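You operate a simulated robot arm through the tools that you are given. There is no shell and no other tool. Be economical: measure what you need, move in short steps, check, and stop when the job is done.

Carry out the task below with a simulated robot arm. There is one attempt and no reset: what you move stays moved.

TASK
Take module 26 out of the rail and clamp 27 between the stops again.
Fine: Unlock the green stop and back it off to 120 mm first; 26 goes on the long tray; lock the green stop at the end.

It is judged by the outcome, as a careful person would: the job done as asked, and still so three seconds after it is handed in. It fails if anything else is knocked over, pushed out of place, dropped, spilled or broken.

THE ROBOT
A 7-joint arm with a two-finger parallel gripper, fixed in place. Base frame: the origin is at the foot of the arm, x ahead of it, y to its left, z up; the work surface is at about z = 800. Lengths are in mm, angles in degrees, forces in N, time in s.
With the tool pointing down near the work surface it reaches from about 240 to 680 mm from the base axis. Its first joint turns from -66.0 to 66.0 degrees. Payload 2.4 kg.
Tool frame: the origin (TCP) lies between the finger pads and is the grasp point; the fingertips stand 30 mm ahead of it; z points along the fingers, y is the line along which they close. The gripper opens to 94 mm. The fingers are 28 mm wide and 10 mm thick; the gripper's body (50 by 96 mm) begins 55 mm behind the TCP.
Orientation is that of the tool frame in the base frame, as a unit quaternion [x, y, z, w]. With the fingers straight down and closing along the base's y, the tool's x points along the base's -x, its y along +y and its z along -z.

THE INTERFACE
- The arm moves only by the tool nudge_tool. Its argument "moves" is a list of rows, each a list of 7 numbers: the gripper command, from -1 (shut) to 1 (fully open), values between in proportion, then the shift along the tool's x, y, z in units of 40 mm (1.0 is 40 mm), then the turn, a rotation vector about the tool's x, y, z in units of 5 degrees (1.0 is 5 degrees). In form: [[claw, tx, ty, tz, ax, ay, az], ...]. A call has 1 to 20 rows; each row shifts and turns the commanded pose from where the row before left it, along the tool's axes as they then stand. A call with a number of a shift or a turn outside -1 to 1 is refused whole. A row lasts 0.2 s, in which the tool goes at most 50 mm and 8.6 degrees; a call with a longer step from one row to the next is refused whole, and so is a gripper value outside its range. A pose out of reach is approached as far as the arm can. The call stops where the force on the tool passes 70 N (or 10 N more than at its start, if that is more) or the arm is blocked; 0.2 s more then pass. The fingers move at their own pace (about 153 mm/s each) and stop on an object; they squeeze with about 35 N. The grip force told is the motor's: it shows also when the fingers shut on nothing. Time passes only in rows, and 0.2 s behind the last, so rows that do not move let the fingers close. It gives the time, the measured TCP pose, the force on the tool (base axes), the opening and the grip force at its end, in the units of the frame above (readings bear some noise).
- Cameras (640 x 400 px; columns grow to the right, rows downward): "scene" is fixed at [26.8, 463.7, 1453.6]; the picture's right is [-0.86, -0.52, 0.00], its down [-0.26, 0.43, -0.86] and it looks along [0.45, -0.74, -0.50] (base axes); focal length 328 px, centre (320, 200). "wrist" rides on the gripper at [-37, 0, -58] in the tool frame; the picture's right is [0.00, -1.00, 0.00], its down [0.97, 0.00, -0.24] and it looks along [0.24, 0.00, 0.97] (tool axes); focal length 218 px, centre (320, 200).
- grab_frame(camera): a new picture of that camera. No time passes.
- pixel_to_xyz(camera, pixels): for up to 12 pixels [column, row] of the newest picture of that camera ("zoom" is the newest enlarged one), the place [x, y, z] in the base frame of the surface seen there, good to about 2 mm. No time passes.
- close_up(camera, box): a new picture of the part [left, top, right, bottom] of that camera's present view, enlarged. No time passes.
- finish_job(): hands the job in; it is judged then, once.

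Work in short steps. Measure before you move; look again where a grasp or a placing could have gone wrong, and mend it. You have 80 turns and 34 pictures in all, those below and enlarged ones among them. Open the gripper and draw the arm clear of the work before you hand the job in, unless the task says otherwise; then end with one line.

The tools are called after ">>>" by a JSON object that holds its "name" and its "arguments". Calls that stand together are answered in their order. nudge_tool: Moves the arm, as the interface text tells. Its arguments: {"type":"object","properties":{"moves":{"type":"array","items":{"type":"array","items":{"type":"number"}}}},"required":["moves"]} The other tools are called the same way: grab_frame (camera) takes a picture; pixel_to_xyz (camera, pixels) gives the place of the surface under pixels of a picture; close_up (camera, box) takes an enlarged picture of a part of a camera's view; finish_job () hands the job in.

At the start:

```text
clock: 0.0
ee_pos: [386.4, -242.2, 1137.8]
tcp_rot: [0.0, 1.0, 0.0, 0.0]
wrist_force: [0.3, -0.5, -0.1]
grip_width: 94.0
grip_force: 0.0
```

scene: 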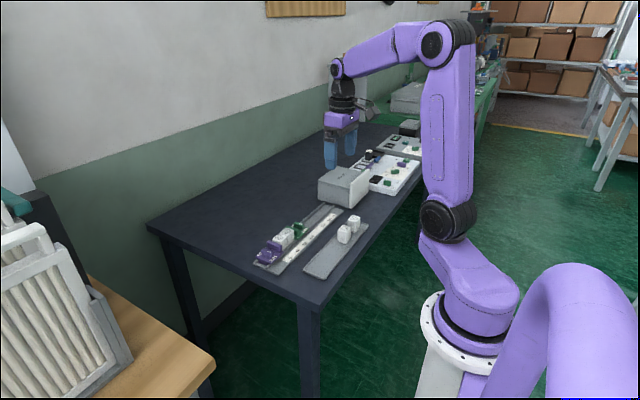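
wrist: 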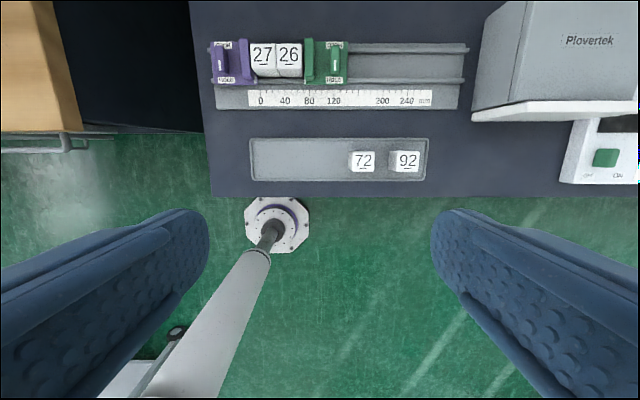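

The wrist view shows the rail with 27, 26 and the green stop, around (210-470, 40-110), and the long tray below it. I'll enlarge both.

>>> {"name": "close_up", "arguments": {"camera": "wrist", "box": [200, 30, 360, 130]}}

>>> {"name": "close_up", "arguments": {"camera": "scene", "box": [240, 190, 384, 280]}}

>>> {"name": "pixel_to_xyz", "arguments": {"camera": "wrist", "pixels": [[221, 62], [262, 62], [289, 62], [310, 62], [335, 62], [400, 62], [261, 98], [334, 98], [407, 98], [363, 155], [300, 160], [407, 155]]}}

```text
4.00 times, centred on (280, 80) of wrist
```

zoom: 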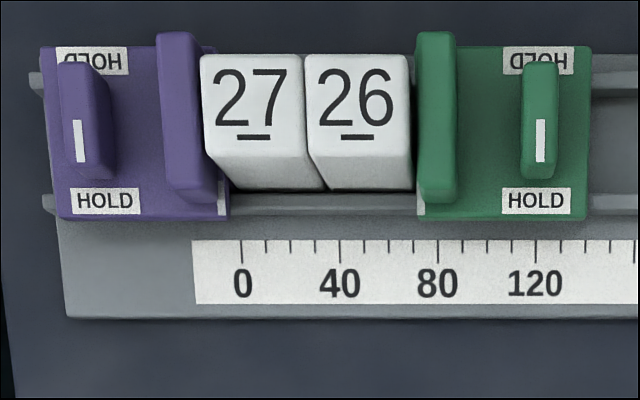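

```text
4.44 times, centred on (312, 235) of scene
```

zoom: 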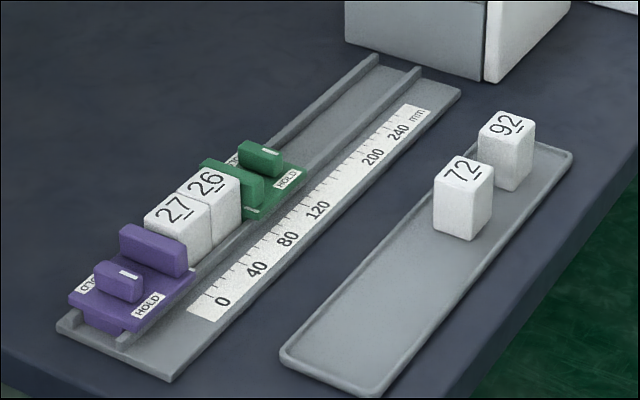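

```text
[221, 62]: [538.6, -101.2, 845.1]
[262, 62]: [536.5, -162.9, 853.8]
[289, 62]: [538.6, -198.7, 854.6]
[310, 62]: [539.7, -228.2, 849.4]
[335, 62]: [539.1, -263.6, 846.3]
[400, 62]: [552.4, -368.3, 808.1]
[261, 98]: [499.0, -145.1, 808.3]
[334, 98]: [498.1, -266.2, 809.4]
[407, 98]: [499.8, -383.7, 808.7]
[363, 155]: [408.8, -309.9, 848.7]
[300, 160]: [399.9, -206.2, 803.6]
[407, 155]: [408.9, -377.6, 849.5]
```

Scale 0 sits at y≈-145 and 120 at y≈-266, so the scale runs along -y. I'll move above the green stop for a closer look at the lock lever and pointer mark.

>>> {"name": "nudge_tool", "arguments": {"moves": [[1, -0.67, -0.04, 0.69, 0, 0, 0], [1, -0.67, -0.04, 0.69, 0, 0, 0], [1, -0.67, -0.04, 0.69, 0, 0, 0], [1, -0.67, -0.04, 0.69, 0, 0, 0], [1, -0.67, -0.04, 0.69, 0, 0, 0], [1, 0, 0, 0, 0, 0, 0]]}}

>>> {"name": "grab_frame", "arguments": {"camera": "wrist"}}

```text
clock: 1.4
ee_pos: [522.9, -251.6, 999.4]
tcp_rot: [0.0, 1.0, 0.0, 0.0]
wrist_force: [-0.3, -0.1, 0.3]
grip_width: 94.1
grip_force: 0.0
```

```text
29 pictures are left
```

wrist: 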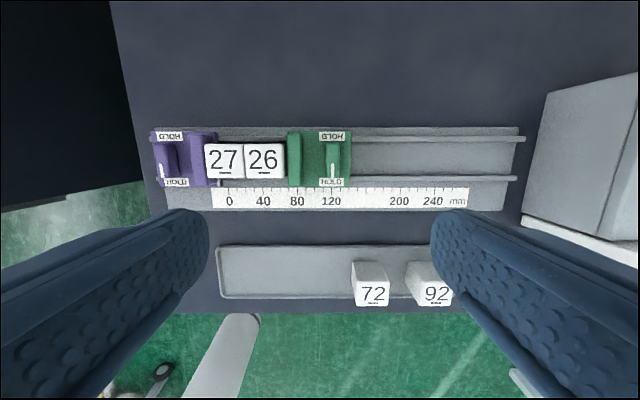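

>>> {"name": "close_up", "arguments": {"camera": "wrist", "box": [265, 115, 393, 215]}}

>>> {"name": "pixel_to_xyz", "arguments": {"camera": "wrist", "pixels": [[333, 150], [333, 178], [333, 137], [295, 158], [264, 158], [223, 158], [229, 201], [331, 201], [311, 160], [349, 160], [400, 160], [433, 201]]}}

```text
4.00 times, centred on (329, 165) of wrist
```

zoom: 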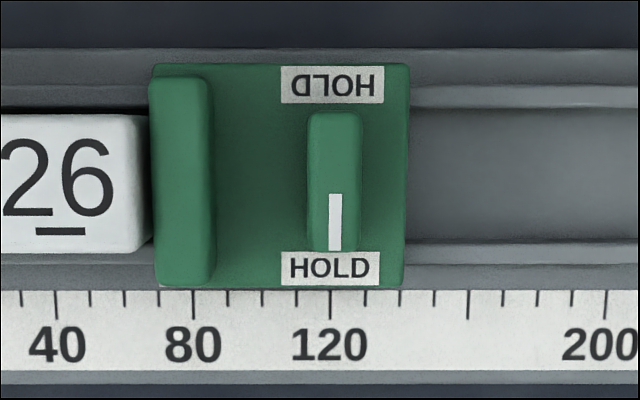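

```text
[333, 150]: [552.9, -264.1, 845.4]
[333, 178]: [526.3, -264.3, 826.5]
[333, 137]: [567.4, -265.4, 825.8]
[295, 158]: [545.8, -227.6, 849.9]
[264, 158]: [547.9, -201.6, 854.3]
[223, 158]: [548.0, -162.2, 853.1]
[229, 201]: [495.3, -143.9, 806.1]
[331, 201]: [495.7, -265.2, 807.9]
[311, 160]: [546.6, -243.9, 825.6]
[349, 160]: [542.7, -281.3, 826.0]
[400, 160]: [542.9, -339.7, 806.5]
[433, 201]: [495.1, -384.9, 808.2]
```

The green lever's line points at HOLD, lying across the rail. I'll measure the lever ends, the base edges and the small white index mark.

>>> {"name": "pixel_to_xyz", "arguments": {"camera": "zoom", "pixels": [[335, 120], [335, 240], [313, 180], [357, 180], [157, 278], [165, 287], [160, 180], [205, 180], [404, 180], [280, 180], [56, 298], [330, 298]]}}

>>> {"name": "close_up", "arguments": {"camera": "wrist", "box": [262, 165, 326, 205]}}

```text
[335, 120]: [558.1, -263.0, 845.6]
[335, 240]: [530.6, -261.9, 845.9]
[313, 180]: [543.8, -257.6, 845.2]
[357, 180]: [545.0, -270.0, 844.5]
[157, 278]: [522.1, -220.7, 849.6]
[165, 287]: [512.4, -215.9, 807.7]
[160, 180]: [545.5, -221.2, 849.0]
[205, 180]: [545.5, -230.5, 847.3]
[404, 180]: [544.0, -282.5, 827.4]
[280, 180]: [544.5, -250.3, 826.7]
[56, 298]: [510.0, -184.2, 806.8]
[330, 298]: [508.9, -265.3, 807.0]
```

```text
10.00 times, centred on (294, 185) of wrist
```

zoom: 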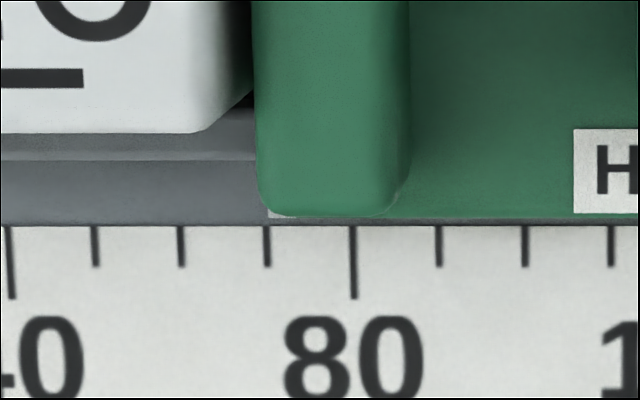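

The jaw's inner face is at about 76 mm, and the lever is centred at (544.5, -263.8) with its top at z 845 and the plate at 826.5. I'll narrow the fingers to about 26 mm and descend to just above the lever.

>>> {"name": "nudge_tool", "arguments": {"moves": [[-0.45, -0.27, -0.15, 0, 0, 0, 0], [-0.45, -0.27, -0.155, 0, 0, 0, 0], [-0.45, 0, 0, 0.75, 0, 0, 0], [-0.45, 0, 0, 0.75, 0, 0, 0], [-0.45, 0, 0, 0.75, 0, 0, 0], [-0.45, 0, 0, 0.6, 0, 0, 0], [-0.45, 0, 0, 0, 0, 0, 0]]}}

>>> {"name": "grab_frame", "arguments": {"camera": "wrist"}}

```text
clock: 3.0
ee_pos: [542.1, -263.5, 884.8]
tcp_rot: [-0.001, 1.0, 0.0, -0.001]
wrist_force: [-0.2, 0.1, -0.2]
grip_width: 25.8
grip_force: 0.0
```

```text
26 pictures are left
```

wrist: 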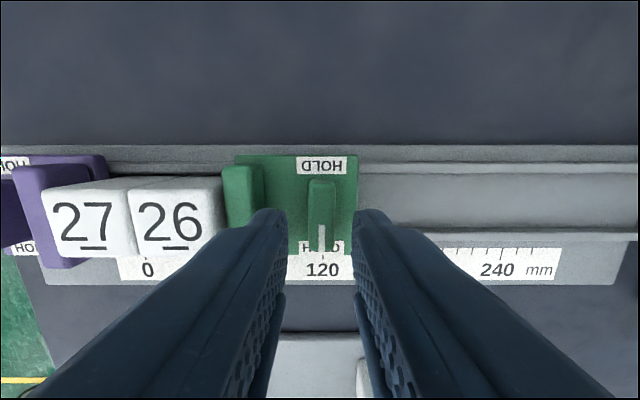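

The fingers straddle the lever. I'll go down to z≈860 and close.

>>> {"name": "nudge_tool", "arguments": {"moves": [[-0.45, -0.06, 0, 0.32, 0, 0, 0], [-0.45, 0, 0, 0.3, 0, 0, 0], [-0.45, 0, 0, 0, 0, 0, 0], [-1, 0, 0, 0, 0, 0, 0], [-1, 0, 0, 0, 0, 0, 0]]}}

```text
clock: 4.2
ee_pos: [543.9, -264.2, 858.2]
tcp_rot: [0.001, 1.0, 0.0, 0.002]
wrist_force: [2.3, -5.5, -3.9]
grip_width: 12.1
grip_force: 45.1
```

It gripped the lever at 12.1 mm. I'll turn 30° first and watch the response.

>>> {"name": "nudge_tool", "arguments": {"moves": [[-1, 0, 0, 0, 0, 0, 1], [-1, 0, 0, 0, 0, 0, 1], [-1, 0, 0, 0, 0, 0, 1], [-1, 0, 0, 0, 0, 0, 1], [-1, 0, 0, 0, 0, 0, 1], [-1, 0, 0, 0, 0, 0, 1], [-1, 0, 0, 0, 0, 0, 0]]}}

>>> {"name": "grab_frame", "arguments": {"camera": "wrist"}}

```text
clock: 5.8
ee_pos: [547.2, -264.7, 860.9]
tcp_rot: [0.259, 0.966, -0.001, 0.004]
wrist_force: [16.2, -20.4, -19.8]
grip_width: 26.3
grip_force: 45.2
```

```text
25 pictures are left
```

wrist: 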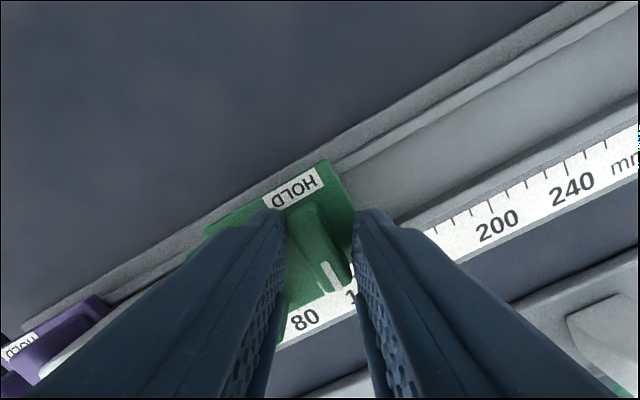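

The lever stayed put and the fingers spread to 26 mm, so this direction is against a stop. I'll turn back and then 30° the other way.

>>> {"name": "nudge_tool", "arguments": {"moves": [[-1, 0, 0, 0, 0, 0, -1], [-1, 0, 0, 0, 0, 0, -1], [-1, 0, 0, 0, 0, 0, -1], [-1, 0, 0, 0, 0, 0, -1], [-1, 0, 0, 0, 0, 0, -1], [-1, 0, 0, 0, 0, 0, -1], [-1, 0, 0, 0, 0, 0, 0]]}}

>>> {"name": "nudge_tool", "arguments": {"moves": [[-1, 0, 0, 0, 0, 0, -1], [-1, 0, 0, 0, 0, 0, -1], [-1, 0, 0, 0, 0, 0, -1], [-1, 0, 0, 0, 0, 0, -1], [-1, 0, 0, 0, 0, 0, 0]]}}

>>> {"name": "grab_frame", "arguments": {"camera": "wrist"}}

```text
clock: 7.4
ee_pos: [544.8, -263.1, 861.0]
tcp_rot: [0.001, 1.0, 0.0, 0.0]
wrist_force: [2.2, -13.6, 9.9]
grip_width: 12.4
grip_force: 44.9
```

```text
clock: 8.6
ee_pos: [544.5, -262.0, 861.9]
tcp_rot: [-0.174, 0.985, 0.0, 0.001]
wrist_force: [-12.2, -11.4, 24.1]
grip_width: 12.5
grip_force: 44.9
```

```text
24 pictures are left
```

wrist: 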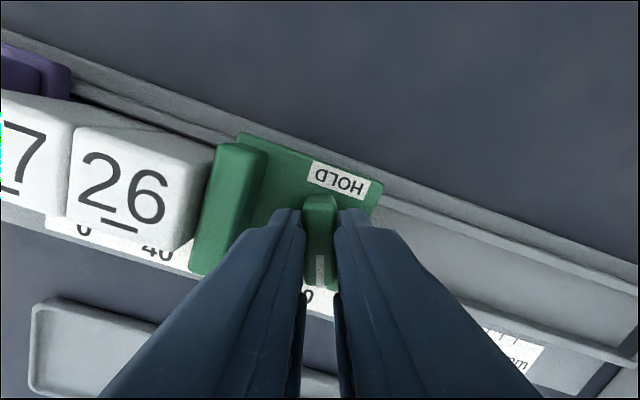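

The lever turns with the tool this way. I'll continue to 90°.

>>> {"name": "nudge_tool", "arguments": {"moves": [[-1, 0, 0, 0, 0, 0, -1], [-1, 0, 0, 0, 0, 0, -1], [-1, 0, 0, 0, 0, 0, -1], [-1, 0, 0, 0, 0, 0, -1], [-1, 0, 0, 0, 0, 0, -1], [-1, 0, 0, 0, 0, 0, -1], [-1, 0, 0, 0, 0, 0, -1], [-1, 0, 0, 0, 0, 0, 0]]}}

>>> {"name": "nudge_tool", "arguments": {"moves": [[-1, 0, 0, 0, 0, 0, -1], [-1, 0, 0, 0, 0, 0, -1], [-1, 0, 0, 0, 0, 0, -1], [-1, 0, 0, 0, 0, 0, -1], [-1, 0, 0, 0, 0, 0, -1], [-1, 0, 0, 0, 0, 0, -1], [-1, 0, 0, 0, 0, 0, -1], [-1, 0, 0, 0, 0, 0, 0]]}}

>>> {"name": "grab_frame", "arguments": {"camera": "wrist"}}

```text
clock: 10.4
ee_pos: [544.1, -263.0, 860.6]
tcp_rot: [-0.462, 0.887, -0.001, 0.001]
wrist_force: [0.0, -11.8, 16.1]
grip_width: 12.5
grip_force: 45.1
```

```text
clock: 12.2
ee_pos: [545.1, -261.6, 860.6]
tcp_rot: [0.707, -0.707, 0.001, -0.001]
wrist_force: [-3.0, -9.9, 20.5]
grip_width: 12.6
grip_force: 45.1
```

```text
23 pictures are left
```

wrist: 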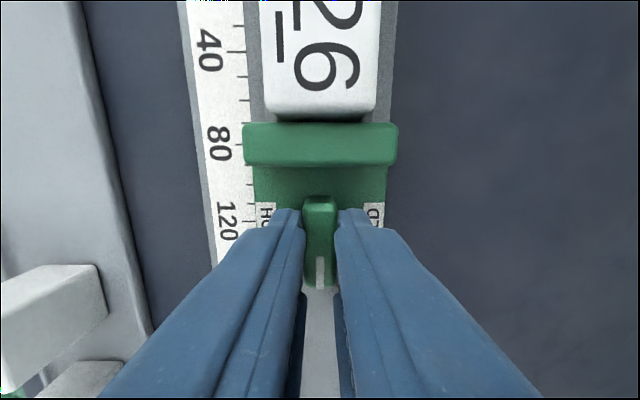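

The lever now lies along the rail, and tool x points along base -y. I'll slide the stop 12 mm along -y to test it.

>>> {"name": "nudge_tool", "arguments": {"moves": [[-1, 0.1, 0, 0, 0, 0, 0], [-1, 0.1, 0, 0, 0, 0, 0], [-1, 0.1, 0, 0, 0, 0, 0], [-1, 0, 0, 0, 0, 0, 0]]}}

>>> {"name": "grab_frame", "arguments": {"camera": "wrist"}}

```text
clock: 13.2
ee_pos: [545.2, -272.2, 860.5]
tcp_rot: [0.707, -0.707, 0.0, 0.0]
wrist_force: [1.4, 0.7, 4.8]
grip_width: 12.3
grip_force: 44.8
```

```text
22 pictures are left
```

wrist: 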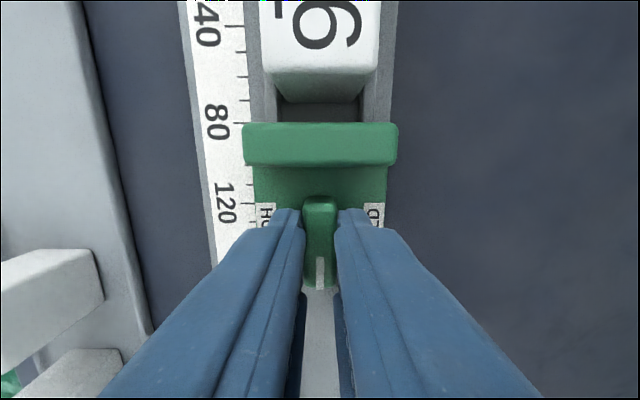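

It slides freely with 26 left behind. I'll continue 32 mm and then read the index.

>>> {"name": "nudge_tool", "arguments": {"moves": [[-1, 0.1, 0, 0, 0, 0, 0], [-1, 0.1, 0, 0, 0, 0, 0], [-1, 0.1, 0, 0, 0, 0, 0], [-1, 0.1, 0, 0, 0, 0, 0], [-1, 0.1, 0, 0, 0, 0, 0], [-1, 0.1, 0, 0, 0, 0, 0], [-1, 0.1, 0, 0, 0, 0, 0], [-1, 0.1, 0, 0, 0, 0, 0], [-1, 0, 0, 0, 0, 0, 0]]}}

>>> {"name": "close_up", "arguments": {"camera": "wrist", "box": [180, 20, 404, 220]}}

```text
clock: 15.2
ee_pos: [544.9, -307.5, 860.0]
tcp_rot: [0.708, -0.707, 0.0, 0.0]
wrist_force: [6.5, 1.0, -2.7]
grip_width: 12.4
grip_force: 45.2
```

```text
2.00 times, centred on (292, 120) of wrist
```

zoom: 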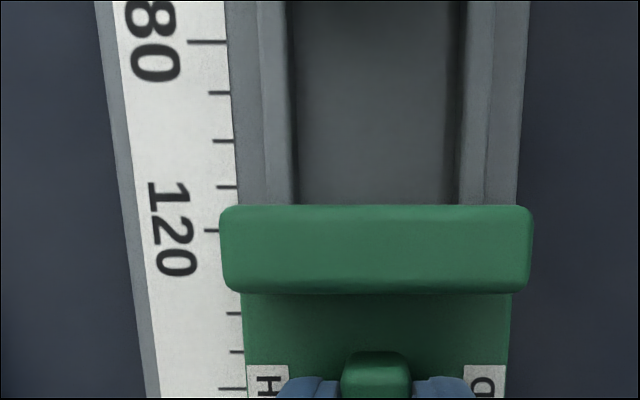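

I'll measure the jaw's edge and the scale ticks in this view.

>>> {"name": "pixel_to_xyz", "arguments": {"camera": "zoom", "pixels": [[375, 212], [375, 220], [300, 212], [450, 212], [225, 230], [212, 230], [205, 42], [225, 187], [300, 285], [300, 305], [215, 215], [375, 209]]}}

```text
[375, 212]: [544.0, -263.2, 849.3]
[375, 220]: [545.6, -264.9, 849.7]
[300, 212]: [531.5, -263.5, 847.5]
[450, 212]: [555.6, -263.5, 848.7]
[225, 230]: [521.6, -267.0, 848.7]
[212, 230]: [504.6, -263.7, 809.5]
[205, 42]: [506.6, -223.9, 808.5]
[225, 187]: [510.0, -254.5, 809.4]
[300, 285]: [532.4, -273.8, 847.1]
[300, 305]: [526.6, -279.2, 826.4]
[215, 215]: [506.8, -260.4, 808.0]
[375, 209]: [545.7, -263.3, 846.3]
```

The edge reads about 119-120. I'll open slightly and lift straight up to view the index from directly above.

>>> {"name": "nudge_tool", "arguments": {"moves": [[-0.4, 0, 0, 0, 0, 0, 0], [-0.4, 0, 0, 0, 0, 0, 0], [-0.4, 0, 0, -0.5, 0, 0, 0], [-0.4, 0, 0, -0.8, 0, 0, 0], [-0.4, 0, 0, -0.8, 0, 0, 0], [-0.4, 0, 0, 0, 0, 0, 0]]}}

>>> {"name": "close_up", "arguments": {"camera": "wrist", "box": [220, 80, 380, 180]}}

```text
clock: 16.6
ee_pos: [546.5, -305.6, 945.1]
tcp_rot: [-0.706, 0.708, 0.0, 0.0]
wrist_force: [0.4, -0.3, 0.4]
grip_width: 28.2
grip_force: 0.1
```

```text
4.00 times, centred on (300, 130) of wrist
```

zoom: 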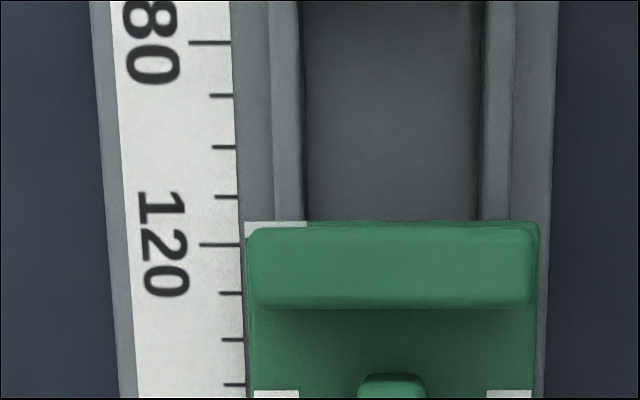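

The white index strip on the base's leading edge is visible at zoom (275,228). I'll measure it against the 120 tick at (220,245).

>>> {"name": "pixel_to_xyz", "arguments": {"camera": "zoom", "pixels": [[275, 224], [260, 224], [290, 224], [265, 232], [220, 245], [230, 245], [225, 196], [231, 294], [390, 235], [320, 235], [460, 235], [252, 232]]}}

```text
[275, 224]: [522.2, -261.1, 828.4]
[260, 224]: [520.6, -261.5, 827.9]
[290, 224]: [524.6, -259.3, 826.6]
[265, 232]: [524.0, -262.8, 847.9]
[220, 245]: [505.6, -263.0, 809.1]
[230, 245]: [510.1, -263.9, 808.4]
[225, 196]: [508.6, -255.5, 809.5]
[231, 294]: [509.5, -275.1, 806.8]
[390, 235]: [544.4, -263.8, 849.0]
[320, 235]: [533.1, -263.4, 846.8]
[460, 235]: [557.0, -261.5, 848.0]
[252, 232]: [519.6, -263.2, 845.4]
```

The index edge (base edge, equal to the jaw contact face) reads about 116, so it needs 4 mm more. I'll go down, re-grip the lever, shift 4 mm, release and lift.

>>> {"name": "nudge_tool", "arguments": {"moves": [[-0.4, 0, 0, 0.8, 0, 0, 0], [-0.4, 0, 0, 0.8, 0, 0, 0], [-0.4, 0, 0, 0.5, 0, 0, 0], [-0.4, 0, 0, 0, 0, 0, 0], [-1, 0, 0, 0, 0, 0, 0], [-1, 0, 0, 0, 0, 0, 0], [-1, 0.05, 0, 0, 0, 0, 0], [-1, 0.05, 0, 0, 0, 0, 0], [-1, 0, 0, 0, 0, 0, 0], [-1, 0, 0, 0, 0, 0, 0], [-0.4, 0, 0, 0, 0, 0, 0], [-0.4, 0, 0, 0, 0, 0, 0], [-0.4, 0, 0, -0.5, 0, 0, 0], [-0.4, 0, 0, -0.8, 0, 0, 0], [-0.4, 0, 0, -0.8, 0, 0, 0], [-0.4, 0, 0, 0, 0, 0, 0]]}}

>>> {"name": "close_up", "arguments": {"camera": "wrist", "box": [220, 80, 380, 180]}}

```text
clock: 20.0
ee_pos: [546.5, -310.2, 944.1]
tcp_rot: [0.708, -0.706, 0.0, 0.0]
wrist_force: [-0.3, 0.3, -0.1]
grip_width: 28.3
grip_force: 0.0
```

```text
4.00 times, centred on (300, 130) of wrist
```

zoom: 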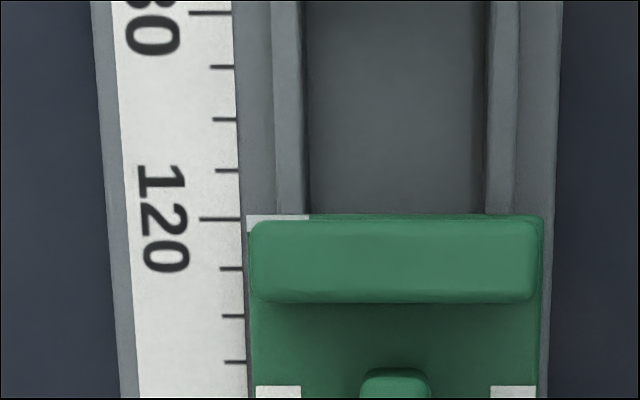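

The index edge now lines up with the 120 tick. Next I'll move back over 26 to measure it; the fingers already close along x, which clears 27.

>>> {"name": "nudge_tool", "arguments": {"moves": [[0.6, -0.75, 0, -0.5, 0, 0, 0], [0.6, -0.75, 0, -0.5, 0, 0, 0], [0.6, -0.5, 0, 0, 0, 0, 0], [0.6, 0, 0, 0, 0, 0, 0]]}}

>>> {"name": "grab_frame", "arguments": {"camera": "wrist"}}

```text
clock: 21.0
ee_pos: [544.6, -228.9, 984.0]
tcp_rot: [0.707, -0.707, 0.0, 0.0]
wrist_force: [0.0, 0.4, 0.0]
grip_width: 75.1
grip_force: 0.1
```

```text
18 pictures are left
```

wrist: 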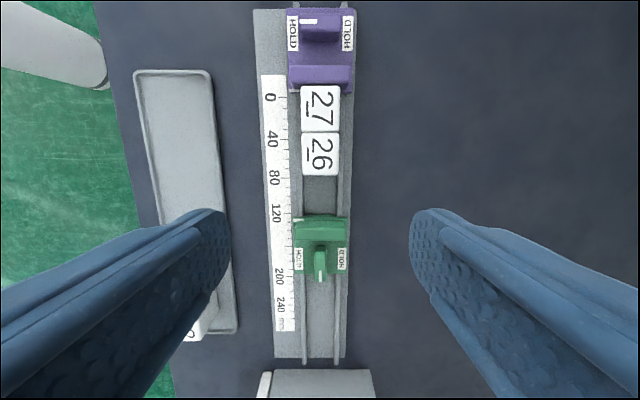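

>>> {"name": "pixel_to_xyz", "arguments": {"camera": "wrist", "pixels": [[303, 155], [320, 155], [337, 155], [320, 136], [320, 172], [320, 129], [320, 88], [150, 90], [205, 90], [150, 160], [215, 160], [293, 190]]}}

>>> {"name": "close_up", "arguments": {"camera": "wrist", "box": [256, 70, 384, 250]}}

```text
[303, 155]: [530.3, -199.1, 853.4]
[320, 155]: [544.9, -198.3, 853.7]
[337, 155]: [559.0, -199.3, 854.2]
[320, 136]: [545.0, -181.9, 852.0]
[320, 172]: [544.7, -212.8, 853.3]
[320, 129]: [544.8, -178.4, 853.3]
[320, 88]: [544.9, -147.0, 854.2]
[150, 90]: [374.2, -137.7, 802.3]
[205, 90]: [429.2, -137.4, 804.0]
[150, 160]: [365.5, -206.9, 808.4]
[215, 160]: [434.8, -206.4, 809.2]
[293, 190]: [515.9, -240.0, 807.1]
```

```text
2.22 times, centred on (320, 160) of wrist
```

zoom: 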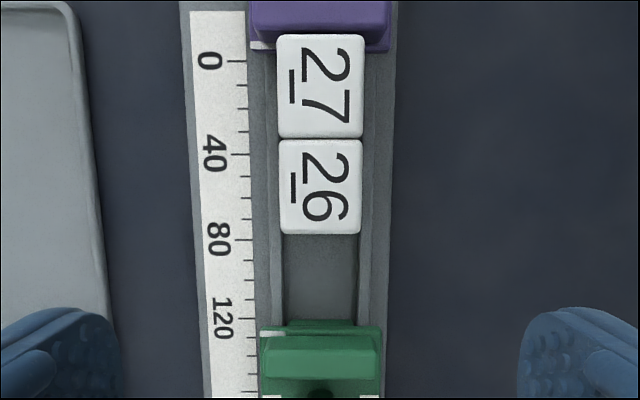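

Module 26 is at about (545, -198), 32 mm deep in x, with its top at 854. I'll align in y and descend to fingertip z≈826, above the lips.

>>> {"name": "nudge_tool", "arguments": {"moves": [[0.2, -0.4, 0, 0, 0, 0, 0], [0.2, -0.37, 0, 0, 0, 0, 0], [0.2, 0, 0, 0.8, 0, 0, 0], [0.2, 0, 0, 0.8, 0, 0, 0], [0.2, 0, 0, 0.6, 0, 0, 0], [0.2, 0, 0, 0, 0, 0, 0]]}}

>>> {"name": "grab_frame", "arguments": {"camera": "wrist"}}

```text
clock: 22.4
ee_pos: [545.4, -201.5, 896.5]
tcp_rot: [-0.706, 0.708, 0.001, 0.0]
wrist_force: [-0.8, -0.1, 0.1]
grip_width: 56.3
grip_force: 0.1
```

```text
16 pictures are left
```

wrist: 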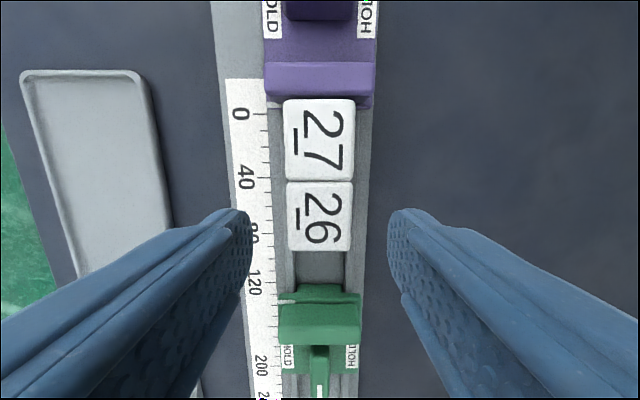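

The fingers straddle 26 and stay clear of 27. I'll descend 40 mm and grip.

>>> {"name": "nudge_tool", "arguments": {"moves": [[0.2, 0, 0, 0.5, 0, 0, 0], [0.2, 0, 0, 0.5, 0, 0, 0], [0.2, 0, 0, 0, 0, 0, 0], [-1, 0, 0, 0, 0, 0, 0], [-1, 0, 0, 0, 0, 0, 0], [-1, 0, 0, 0, 0, 0, 0]]}}

```text
clock: 23.8
ee_pos: [545.6, -201.4, 856.8]
tcp_rot: [0.707, -0.707, -0.001, 0.0]
wrist_force: [0.3, -0.6, 0.3]
grip_width: 35.0
grip_force: 34.8
```

It's gripped at 35 mm. I'll shift 2 mm away from 27 and lift straight up to z≈940.

>>> {"name": "nudge_tool", "arguments": {"moves": [[-1, 0.04, 0, -0.1, 0, 0, 0], [-1, 0, 0, -0.3, 0, 0, 0], [-1, 0, 0, -0.6, 0, 0, 0], [-1, 0, 0, -0.6, 0, 0, 0], [-1, 0, 0, -0.6, 0, 0, 0], [-1, 0, 0, 0, 0, 0, 0]]}}

>>> {"name": "grab_frame", "arguments": {"camera": "wrist"}}

```text
clock: 25.2
ee_pos: [544.8, -201.5, 945.6]
tcp_rot: [-0.707, 0.707, -0.001, 0.0]
wrist_force: [-0.1, 0.5, -0.1]
grip_width: 0.0
grip_force: 32.7
```

```text
15 pictures are left
```

wrist: 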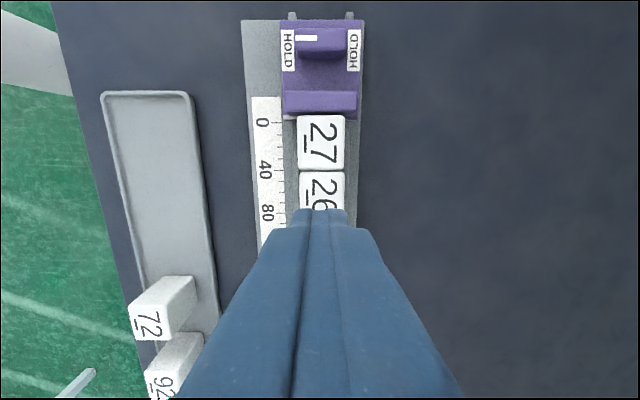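

The grip slipped off and 26 is still in the rail. I'll look closely at 26 and measure the lip heights so I can grip deeper.

>>> {"name": "nudge_tool", "arguments": {"moves": [[0.2, -0.6, 0, 0, 0, 0, 0], [0.2, -0.6, 0, 0, 0, 0, 0], [0.2, 0, 0, 0, 0, 0, 0]]}}

>>> {"name": "close_up", "arguments": {"camera": "wrist", "box": [240, 130, 400, 230]}}

>>> {"name": "close_up", "arguments": {"camera": "scene", "box": [250, 200, 346, 270]}}

```text
clock: 26.0
ee_pos: [543.7, -153.9, 944.2]
tcp_rot: [0.708, -0.707, 0.001, 0.0]
wrist_force: [-0.8, 0.0, -0.7]
grip_width: 56.5
grip_force: 0.1
```

```text
4.00 times, centred on (320, 180) of wrist
```

zoom: 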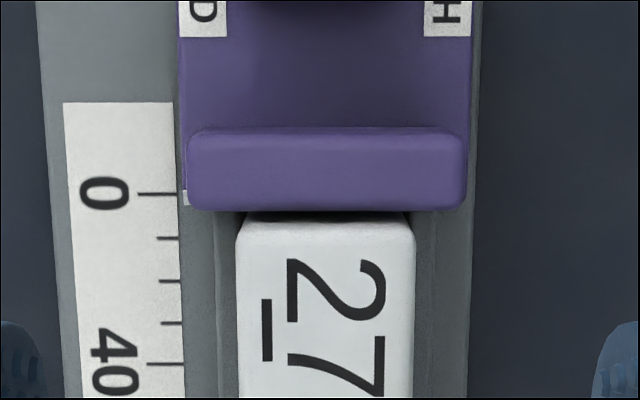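

```text
5.71 times, centred on (298, 235) of scene
```

zoom: 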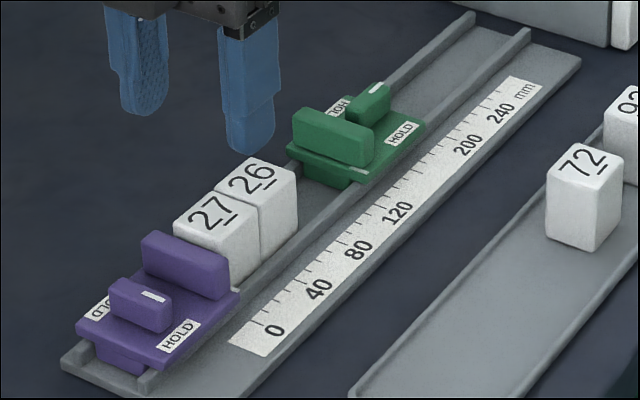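

26 still sits in place. I'll measure the rail lips in the enlarged scene view.

>>> {"name": "pixel_to_xyz", "arguments": {"camera": "zoom", "pixels": [[325, 197], [480, 70], [505, 50], [430, 60], [455, 75], [150, 380], [270, 205], [280, 240], [252, 170], [212, 205], [500, 37], [470, 20]]}}

```text
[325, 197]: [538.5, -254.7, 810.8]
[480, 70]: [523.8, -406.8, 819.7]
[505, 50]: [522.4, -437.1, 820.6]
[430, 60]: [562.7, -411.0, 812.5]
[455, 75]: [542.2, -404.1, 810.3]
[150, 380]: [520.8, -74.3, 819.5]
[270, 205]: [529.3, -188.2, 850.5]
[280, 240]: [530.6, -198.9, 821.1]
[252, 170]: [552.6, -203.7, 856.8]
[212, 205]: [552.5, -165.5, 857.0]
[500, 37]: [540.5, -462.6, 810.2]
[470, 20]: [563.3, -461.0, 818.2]
```

The lip tops are at z≈819.5, so the fingertips can go to about 822. I'll re-grip deeper (TCP≈852.5), then lift only a few mm and read the forces.

>>> {"name": "nudge_tool", "arguments": {"moves": [[0.2, 0.6, -0.02, 0, 0, 0, 0], [0.2, 0.53, 0, 0, 0, 0, 0], [0.2, 0, 0, 0.75, 0, 0, 0], [0.2, 0, 0, 0.75, 0, 0, 0], [0.2, 0, 0, 0.6, 0, 0, 0], [0.2, 0, 0, 0.2, 0, 0, 0], [0.2, 0, 0, 0, 0, 0, 0], [-1, 0, 0, 0, 0, 0, 0], [-1, 0, 0, 0, 0, 0, 0], [-1, 0, 0, 0, 0, 0, 0], [-1, 0, 0, 0, 0, 0, 0]]}}

>>> {"name": "nudge_tool", "arguments": {"moves": [[-1, 0, 0, -0.05, 0, 0, 0], [-1, 0, 0, -0.05, 0, 0, 0], [-1, 0, 0, 0, 0, 0, 0]]}}

```text
clock: 28.4
ee_pos: [545.0, -197.3, 853.8]
tcp_rot: [0.708, -0.707, 0.0, 0.0]
wrist_force: [0.7, 0.4, 0.3]
grip_width: 35.5
grip_force: 34.9
```

```text
clock: 29.2
ee_pos: [545.1, -198.8, 855.6]
tcp_rot: [-0.707, 0.707, -0.001, 0.0]
wrist_force: [0.1, 0.7, 0.1]
grip_width: 35.2
grip_force: 35.2
```

Resistance is negligible. I'll keep lifting slowly, watching the width.

>>> {"name": "nudge_tool", "arguments": {"moves": [[-1, 0, 0, -0.08, 0, 0, 0], [-1, 0, 0, -0.08, 0, 0, 0], [-1, 0, 0, -0.08, 0, 0, 0], [-1, 0, 0, 0, 0, 0, 0]]}}

>>> {"name": "close_up", "arguments": {"camera": "scene", "box": [250, 200, 346, 270]}}

```text
clock: 30.2
ee_pos: [545.4, -198.4, 867.4]
tcp_rot: [0.707, -0.707, 0.001, 0.0]
wrist_force: [-0.1, -0.2, -0.2]
grip_width: 35.4
grip_force: 35.2
```

```text
5.71 times, centred on (298, 235) of scene
```

zoom: 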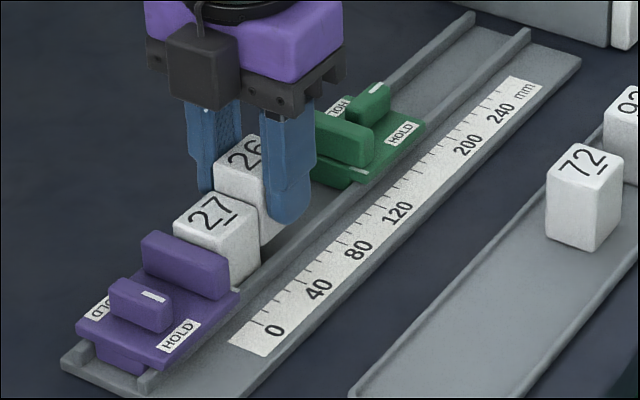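

26 is rising with the fingers. I'll keep lifting gently.

>>> {"name": "nudge_tool", "arguments": {"moves": [[-1, 0, 0, -0.1, 0, 0, 0], [-1, 0, 0, -0.1, 0, 0, 0], [-1, 0, 0, -0.1, 0, 0, 0], [-1, 0, 0, -0.1, 0, 0, 0], [-1, 0, 0, -0.1, 0, 0, 0], [-1, 0, 0, -0.1, 0, 0, 0], [-1, 0, 0, -0.1, 0, 0, 0], [-1, 0, 0, -0.1, 0, 0, 0], [-1, 0, 0, -0.1, 0, 0, 0], [-1, 0, 0, 0, 0, 0, 0]]}}

>>> {"name": "grab_frame", "arguments": {"camera": "wrist"}}

```text
clock: 32.4
ee_pos: [546.3, -198.6, 904.2]
tcp_rot: [0.707, -0.707, 0.0, 0.0]
wrist_force: [0.8, -0.6, -0.2]
grip_width: 35.7
grip_force: 34.5
```

```text
11 pictures are left
```

wrist: 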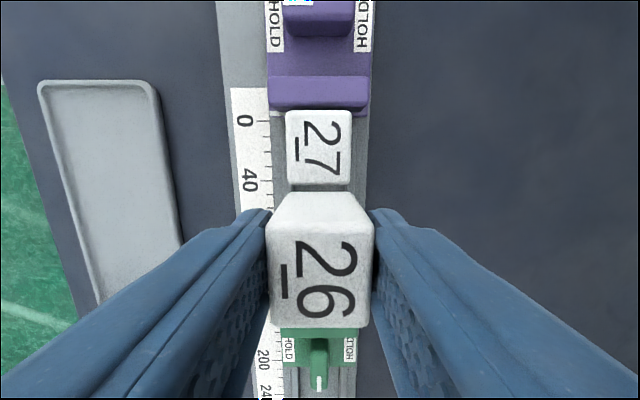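

26 is held. I'll carry it over the tray at x≈402, y≈-199, gently.

>>> {"name": "nudge_tool", "arguments": {"moves": [[-1, 0, 0.15, 0, 0, 0, 0], [-1, 0, 0.3, 0, 0, 0, 0], [-1, 0, 0.3, 0, 0, 0, 0], [-1, 0, 0.3, 0, 0, 0, 0], [-1, 0, 0.3, 0, 0, 0, 0], [-1, 0, 0.3, 0, 0, 0, 0], [-1, 0, 0.3, 0, 0, 0, 0], [-1, 0, 0.3, 0, 0, 0, 0], [-1, 0, 0.3, 0, 0, 0, 0], [-1, 0, 0.3, 0, 0, 0, 0], [-1, 0, 0.3, 0, 0, 0, 0], [-1, 0, 0.3, 0, 0, 0, 0], [-1, 0, 0.15, 0, 0, 0, 0], [-1, 0, 0, 0, 0, 0, 0]]}}

>>> {"name": "nudge_tool", "arguments": {"moves": [[-1, 0, 0, 0.15, 0, 0, 0], [-1, 0, 0, 0.2, 0, 0, 0], [-1, 0, 0, 0.2, 0, 0, 0], [-1, 0, 0, 0.2, 0, 0, 0], [-1, 0, 0, 0.2, 0, 0, 0], [-1, 0, 0, 0.15, 0, 0, 0], [-1, 0, 0, 0.1, 0, 0, 0], [-1, 0, 0, 0, 0, 0, 0]]}}

```text
clock: 35.4
ee_pos: [401.5, -199.2, 902.4]
tcp_rot: [-0.707, 0.707, -0.001, 0.0]
wrist_force: [-0.7, -0.3, -0.5]
grip_width: 35.4
grip_force: 34.4
```

```text
clock: 37.2
ee_pos: [401.3, -199.3, 853.8]
tcp_rot: [0.707, -0.707, 0.0, 0.0]
wrist_force: [0.1, -0.9, -1.1]
grip_width: 35.5
grip_force: 34.9
```

It's just above the tray now. I'll lower in 1 mm steps and look for contact force.

>>> {"name": "nudge_tool", "arguments": {"moves": [[-1, 0, 0, 0.025, 0, 0, 0], [-1, 0, 0, 0.025, 0, 0, 0], [-1, 0, 0, 0.025, 0, 0, 0], [-1, 0, 0, 0.025, 0, 0, 0], [-1, 0, 0, 0, 0, 0, 0]]}}

>>> {"name": "close_up", "arguments": {"camera": "scene", "box": [280, 200, 376, 290]}}

```text
clock: 38.4
ee_pos: [401.5, -197.3, 850.1]
tcp_rot: [-0.707, 0.708, 0.0, 0.001]
wrist_force: [0.3, -0.3, -0.6]
grip_width: 35.7
grip_force: 35.1
```

```text
4.44 times, centred on (328, 245) of scene
```

zoom: 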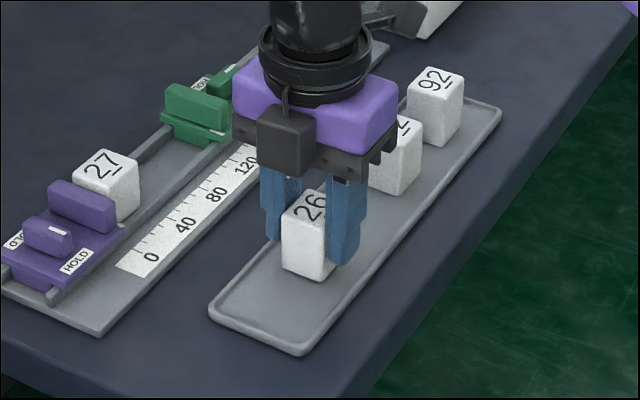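

>>> {"name": "nudge_tool", "arguments": {"moves": [[-1, 0, 0, 0.025, 0, 0, 0], [-1, 0, 0, 0.025, 0, 0, 0], [-1, 0, 0, 0, 0, 0, 0]]}}

>>> {"name": "pixel_to_xyz", "arguments": {"camera": "zoom", "pixels": [[300, 272], [300, 295], [310, 205], [430, 80], [300, 262], [105, 165]]}}

```text
clock: 39.2
ee_pos: [400.2, -197.6, 848.7]
tcp_rot: [0.707, -0.707, -0.001, 0.0]
wrist_force: [-3.3, 1.6, 18.4]
grip_width: 35.5
grip_force: 34.8
```

```text
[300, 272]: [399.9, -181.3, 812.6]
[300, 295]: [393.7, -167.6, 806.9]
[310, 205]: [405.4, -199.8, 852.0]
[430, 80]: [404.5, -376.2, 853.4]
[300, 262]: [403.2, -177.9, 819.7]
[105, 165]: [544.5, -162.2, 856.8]
```

Contact shows at 18 N, so 26 is on the tray. I'll release to about 52 mm and lift.

>>> {"name": "nudge_tool", "arguments": {"moves": [[-1, 0, 0, -0.01, 0, 0, 0], [0.1, 0, 0, 0, 0, 0, 0], [0.1, 0, 0, 0, 0, 0, 0], [0.1, 0, 0, -0.3, 0, 0, 0], [0.1, 0, 0, -0.8, 0, 0, 0], [0.1, 0, 0, -1, 0, 0, 0], [0.1, 0, 0, -0.5, 0, 0, 0], [0.1, 0, 0, 0, 0, 0, 0]]}}

>>> {"name": "grab_frame", "arguments": {"camera": "wrist"}}

```text
clock: 41.0
ee_pos: [399.7, -195.4, 951.5]
tcp_rot: [0.707, -0.707, 0.0, 0.0]
wrist_force: [0.0, -0.2, -1.3]
grip_width: 51.9
grip_force: 0.1
```

```text
9 pictures are left
```

wrist: 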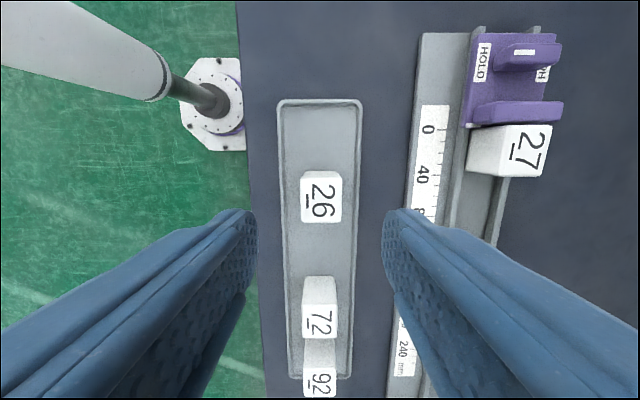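

26 stands upright on the tray. I'll narrow the gripper and go to the lever at about (545, -310.5).

>>> {"name": "nudge_tool", "arguments": {"moves": [[-0.4, 0.4, -0.5, 0, 0, 0, 0], [-0.4, 0.6, -0.75, 0, 0, 0, 0], [-0.4, 0.6, -0.75, 0, 0, 0, 0], [-0.4, 0.6, -0.75, 0, 0, 0, 0], [-0.4, 0.5, -0.6, 0, 0, 0, 0], [-0.4, 0.18, -0.28, 0, 0, 0, 0], [-0.4, 0, 0, 0.7, 0, 0, 0], [-0.4, 0, 0, 0.7, 0, 0, 0], [-0.4, 0, 0, 0, 0, 0, 0]]}}

>>> {"name": "grab_frame", "arguments": {"camera": "wrist"}}

```text
clock: 43.0
ee_pos: [546.0, -316.3, 896.0]
tcp_rot: [-0.707, 0.707, 0.0, -0.001]
wrist_force: [-0.2, -0.6, 0.8]
grip_width: 28.3
grip_force: 0.0
```

```text
8 pictures are left
```

wrist: 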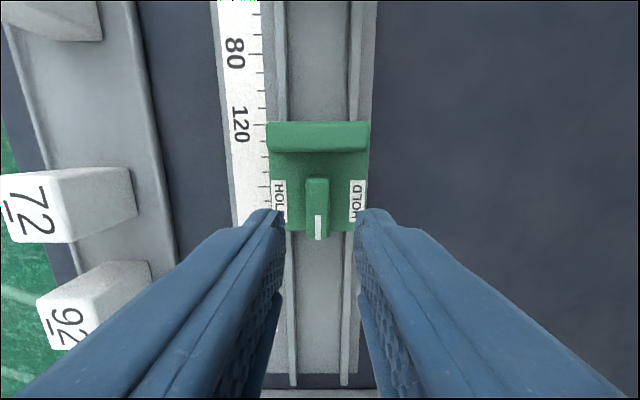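

TCP is about 4 mm too far along -y. I'll correct, descend and grip the lever.

>>> {"name": "nudge_tool", "arguments": {"moves": [[-0.4, -0.11, 0.02, 0.3, 0, 0, 0], [-0.4, 0, 0, 0.3, 0, 0, 0], [-0.4, 0, 0, 0.3, 0, 0, 0], [-0.4, 0, 0, 0, 0, 0, 0], [-1, 0, 0, 0, 0, 0, 0], [-1, 0, 0, 0, 0, 0, 0]]}}

```text
clock: 44.4
ee_pos: [544.4, -309.6, 860.8]
tcp_rot: [0.707, -0.707, 0.001, -0.001]
wrist_force: [2.6, -1.8, -2.3]
grip_width: 12.5
grip_force: 45.4
```

The lever is gripped at 12.5 mm. I'll slide 72 mm toward 27, then creep in until contact.

>>> {"name": "nudge_tool", "arguments": {"moves": [[-1, -0.15, 0, 0, 0, 0, 0], [-1, -0.15, 0, 0, 0, 0, 0], [-1, -0.15, 0, 0, 0, 0, 0], [-1, -0.15, 0, 0, 0, 0, 0], [-1, -0.15, 0, 0, 0, 0, 0], [-1, -0.15, 0, 0, 0, 0, 0], [-1, -0.15, 0, 0, 0, 0, 0], [-1, -0.15, 0, 0, 0, 0, 0], [-1, -0.15, 0, 0, 0, 0, 0], [-1, -0.15, 0, 0, 0, 0, 0], [-1, -0.15, 0, 0, 0, 0, 0], [-1, -0.15, 0, 0, 0, 0, 0], [-1, 0, 0, 0, 0, 0, 0]]}}

>>> {"name": "nudge_tool", "arguments": {"moves": [[-1, -0.05, 0, 0, 0, 0, 0], [-1, -0.05, 0, 0, 0, 0, 0], [-1, -0.05, 0, 0, 0, 0, 0], [-1, -0.05, 0, 0, 0, 0, 0], [-1, 0, 0, 0, 0, 0, 0]]}}

>>> {"name": "grab_frame", "arguments": {"camera": "wrist"}}

```text
clock: 47.2
ee_pos: [545.0, -235.6, 860.2]
tcp_rot: [-0.707, 0.707, 0.001, 0.0]
wrist_force: [-7.2, -0.7, -4.3]
grip_width: 12.5
grip_force: 45.0
```

```text
clock: 48.4
ee_pos: [545.7, -229.0, 860.7]
tcp_rot: [-0.707, 0.708, 0.001, -0.001]
wrist_force: [-10.1, -0.7, -7.9]
grip_width: 12.4
grip_force: 44.6
```

```text
7 pictures are left
```

wrist: 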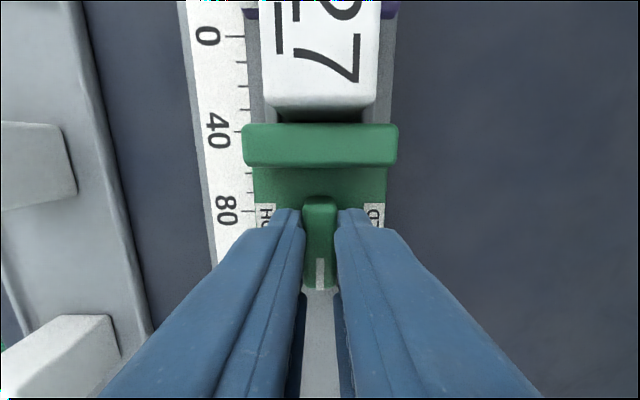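

There's a gap of a few mm. I'll creep in 1 mm steps.

>>> {"name": "nudge_tool", "arguments": {"moves": [[-1, -0.025, 0, 0, 0, 0, 0], [-1, -0.025, 0, 0, 0, 0, 0], [-1, -0.025, 0, 0, 0, 0, 0], [-1, 0, 0, 0, 0, 0, 0]]}}

>>> {"name": "nudge_tool", "arguments": {"moves": [[-1, -0.025, 0, 0, 0, 0, 0], [-1, -0.025, 0, 0, 0, 0, 0], [-1, 0, 0, 0, 0, 0, 0]]}}

```text
clock: 49.4
ee_pos: [545.8, -226.4, 859.1]
tcp_rot: [-0.707, 0.707, 0.0, -0.001]
wrist_force: [-14.0, -1.3, -4.9]
grip_width: 12.6
grip_force: 45.1
```

```text
clock: 50.2
ee_pos: [544.5, -226.6, 860.9]
tcp_rot: [-0.706, 0.708, 0.0, 0.0]
wrist_force: [-17.2, -13.7, -0.4]
grip_width: 12.5
grip_force: 45.4
```

Contact shows at -13.7 N in y. I'll press about 0.6 mm more with a slight lateral relief, then turn the lever back toward HOLD.

>>> {"name": "nudge_tool", "arguments": {"moves": [[-1, -0.015, 0.02, 0, 0, 0, 0], [-1, 0, 0, 0, 0, 0, 0]]}}

>>> {"name": "grab_frame", "arguments": {"camera": "wrist"}}

```text
clock: 50.8
ee_pos: [545.2, -225.8, 860.1]
tcp_rot: [-0.706, 0.708, -0.002, 0.0]
wrist_force: [-12.5, -17.1, -2.9]
grip_width: 12.4
grip_force: 45.1
```

```text
6 pictures are left
```

wrist: 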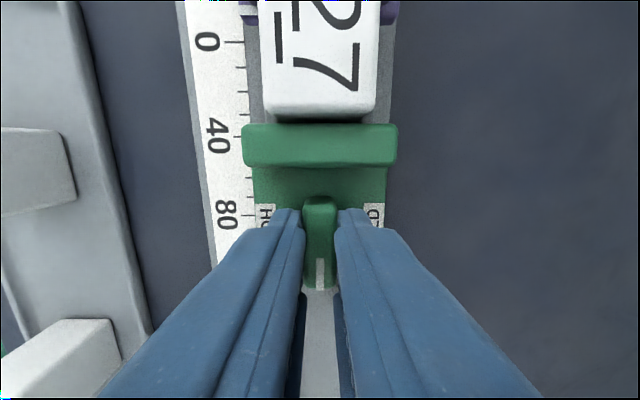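

The jaw is against 27, matching the originally clamped appearance. I'll turn the lever +45° and check the readings.

>>> {"name": "nudge_tool", "arguments": {"moves": [[-1, 0, 0, 0, 0, 0, 1], [-1, 0, 0, 0, 0, 0, 1], [-1, 0, 0, 0, 0, 0, 1], [-1, 0, 0, 0, 0, 0, 1], [-1, 0, 0, 0, 0, 0, 1], [-1, 0, 0, 0, 0, 0, 1], [-1, 0, 0, 0, 0, 0, 1], [-1, 0, 0, 0, 0, 0, 1], [-1, 0, 0, 0, 0, 0, 1], [-1, 0, 0, 0, 0, 0, 0]]}}

```text
clock: 53.0
ee_pos: [545.1, -226.5, 860.0]
tcp_rot: [-0.381, 0.925, -0.001, 0.002]
wrist_force: [10.4, -25.7, -30.6]
grip_width: 12.1
grip_force: 44.8
```

It's still pressing at -25 N in y and the grip is unchanged. I'll turn the remaining 45°.

>>> {"name": "nudge_tool", "arguments": {"moves": [[-1, 0, 0, 0, 0, 0, 1], [-1, 0, 0, 0, 0, 0, 1], [-1, 0, 0, 0, 0, 0, 1], [-1, 0, 0, 0, 0, 0, 1], [-1, 0, 0, 0, 0, 0, 1], [-1, 0, 0, 0, 0, 0, 1], [-1, 0, 0, 0, 0, 0, 1], [-1, 0, 0, 0, 0, 0, 1], [-1, 0, 0, 0, 0, 0, 1], [-1, 0, 0, 0, 0, 0, 0]]}}

>>> {"name": "grab_frame", "arguments": {"camera": "wrist"}}

```text
clock: 55.2
ee_pos: [545.7, -226.4, 859.8]
tcp_rot: [0.003, 1.0, 0.001, 0.0]
wrist_force: [1.0, -21.4, -11.6]
grip_width: 12.5
grip_force: 45.0
```

```text
5 pictures are left
```

wrist: 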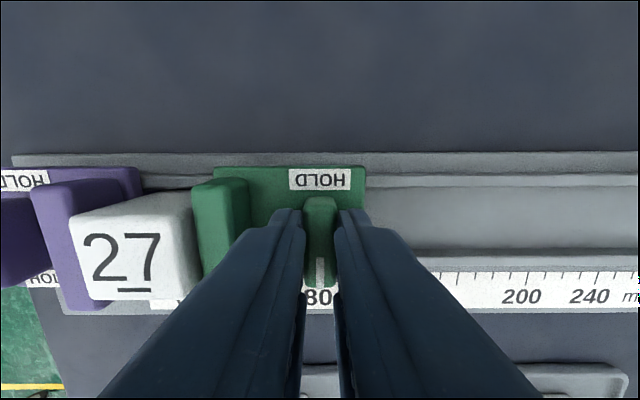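

The lever is back at HOLD. I'll give a 2.5° overturn and return to seat it, then release and lift.

>>> {"name": "nudge_tool", "arguments": {"moves": [[-1, 0, 0, 0, 0, 0, 0.5], [-1, 0, 0, 0, 0, 0, 0], [-1, 0, 0, 0, 0, 0, -0.5], [-0.5, 0, 0, 0, 0, 0, 0], [-0.5, 0, 0, 0, 0, 0, 0], [-0.5, 0, 0, -0.3, 0, 0, 0], [-0.5, 0, 0, -0.7, 0, 0, 0], [-0.5, 0, 0, -1, 0, 0, 0], [-0.5, 0, 0, -1, 0, 0, 0], [-0.5, 0, 0, -0.5, 0, 0, 0], [0, 0, 0, 0, 0, 0, 0]]}}

>>> {"name": "close_up", "arguments": {"camera": "wrist", "box": [200, 100, 400, 225]}}

>>> {"name": "close_up", "arguments": {"camera": "scene", "box": [240, 190, 384, 280]}}

```text
clock: 57.6
ee_pos: [544.9, -221.2, 1002.1]
tcp_rot: [0.0, 1.0, 0.001, 0.0]
wrist_force: [-0.7, -0.1, 0.7]
grip_width: 47.0
grip_force: 0.0
```

```text
3.20 times, centred on (300, 162) of wrist
```

zoom: 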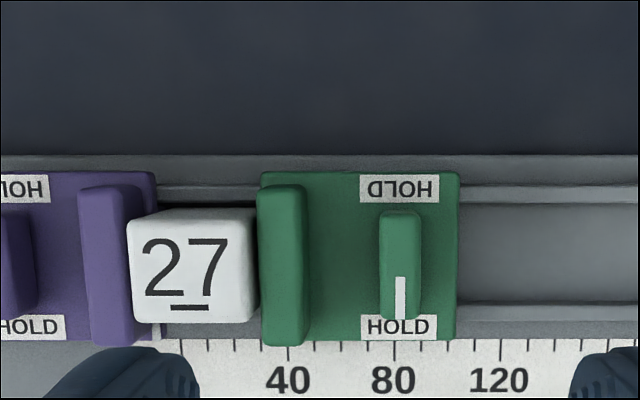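

```text
4.44 times, centred on (312, 235) of scene
```

zoom: 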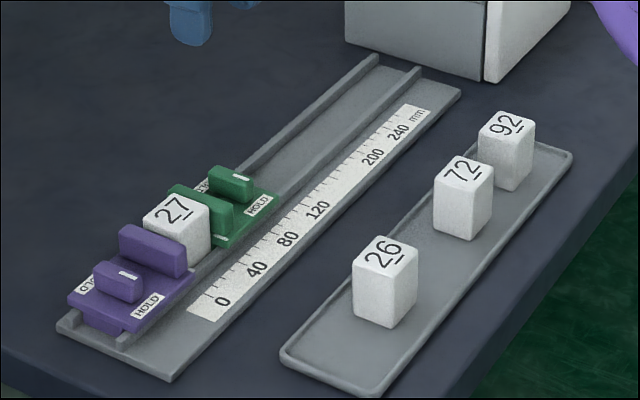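

27 is clamped between both stops, the green lever points at HOLD, and 26 stands upright on the tray. I'll open fully and rise a bit more.

>>> {"name": "nudge_tool", "arguments": {"moves": [[1, 0.5, 0, -0.8, 0, 0, 0], [1, 0.5, 0, -0.8, 0, 0, 0], [1, 0, 0, 0, 0, 0, 0]]}}

>>> {"name": "close_up", "arguments": {"camera": "wrist", "box": [200, 60, 360, 160]}}

```text
clock: 58.4
ee_pos: [503.6, -222.0, 1064.7]
tcp_rot: [0.0, 1.0, 0.0, -0.001]
wrist_force: [0.0, 0.4, 0.2]
grip_width: 94.2
grip_force: 0.1
```

```text
4.00 times, centred on (280, 110) of wrist
```

zoom: 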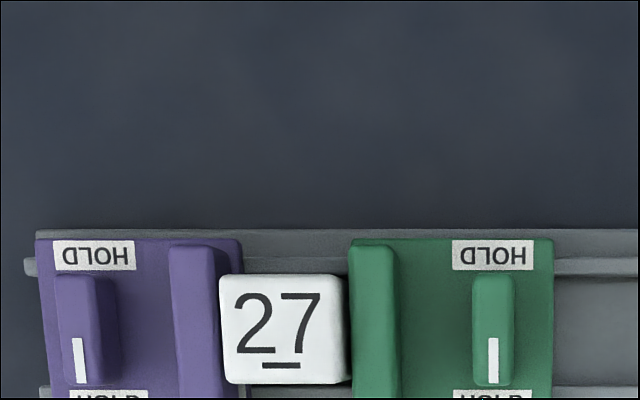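

The picture confirms it: 27 is snug between the stops, both levers are at HOLD, and the arm is clear. I'm handing in.

>>> {"name": "finish_job", "arguments": {}}

```text
The job is handed in.
```

Module 26 is on the long tray, 27 is clamped between the stops, and the green stop is locked after first being backed off to 120 mm.
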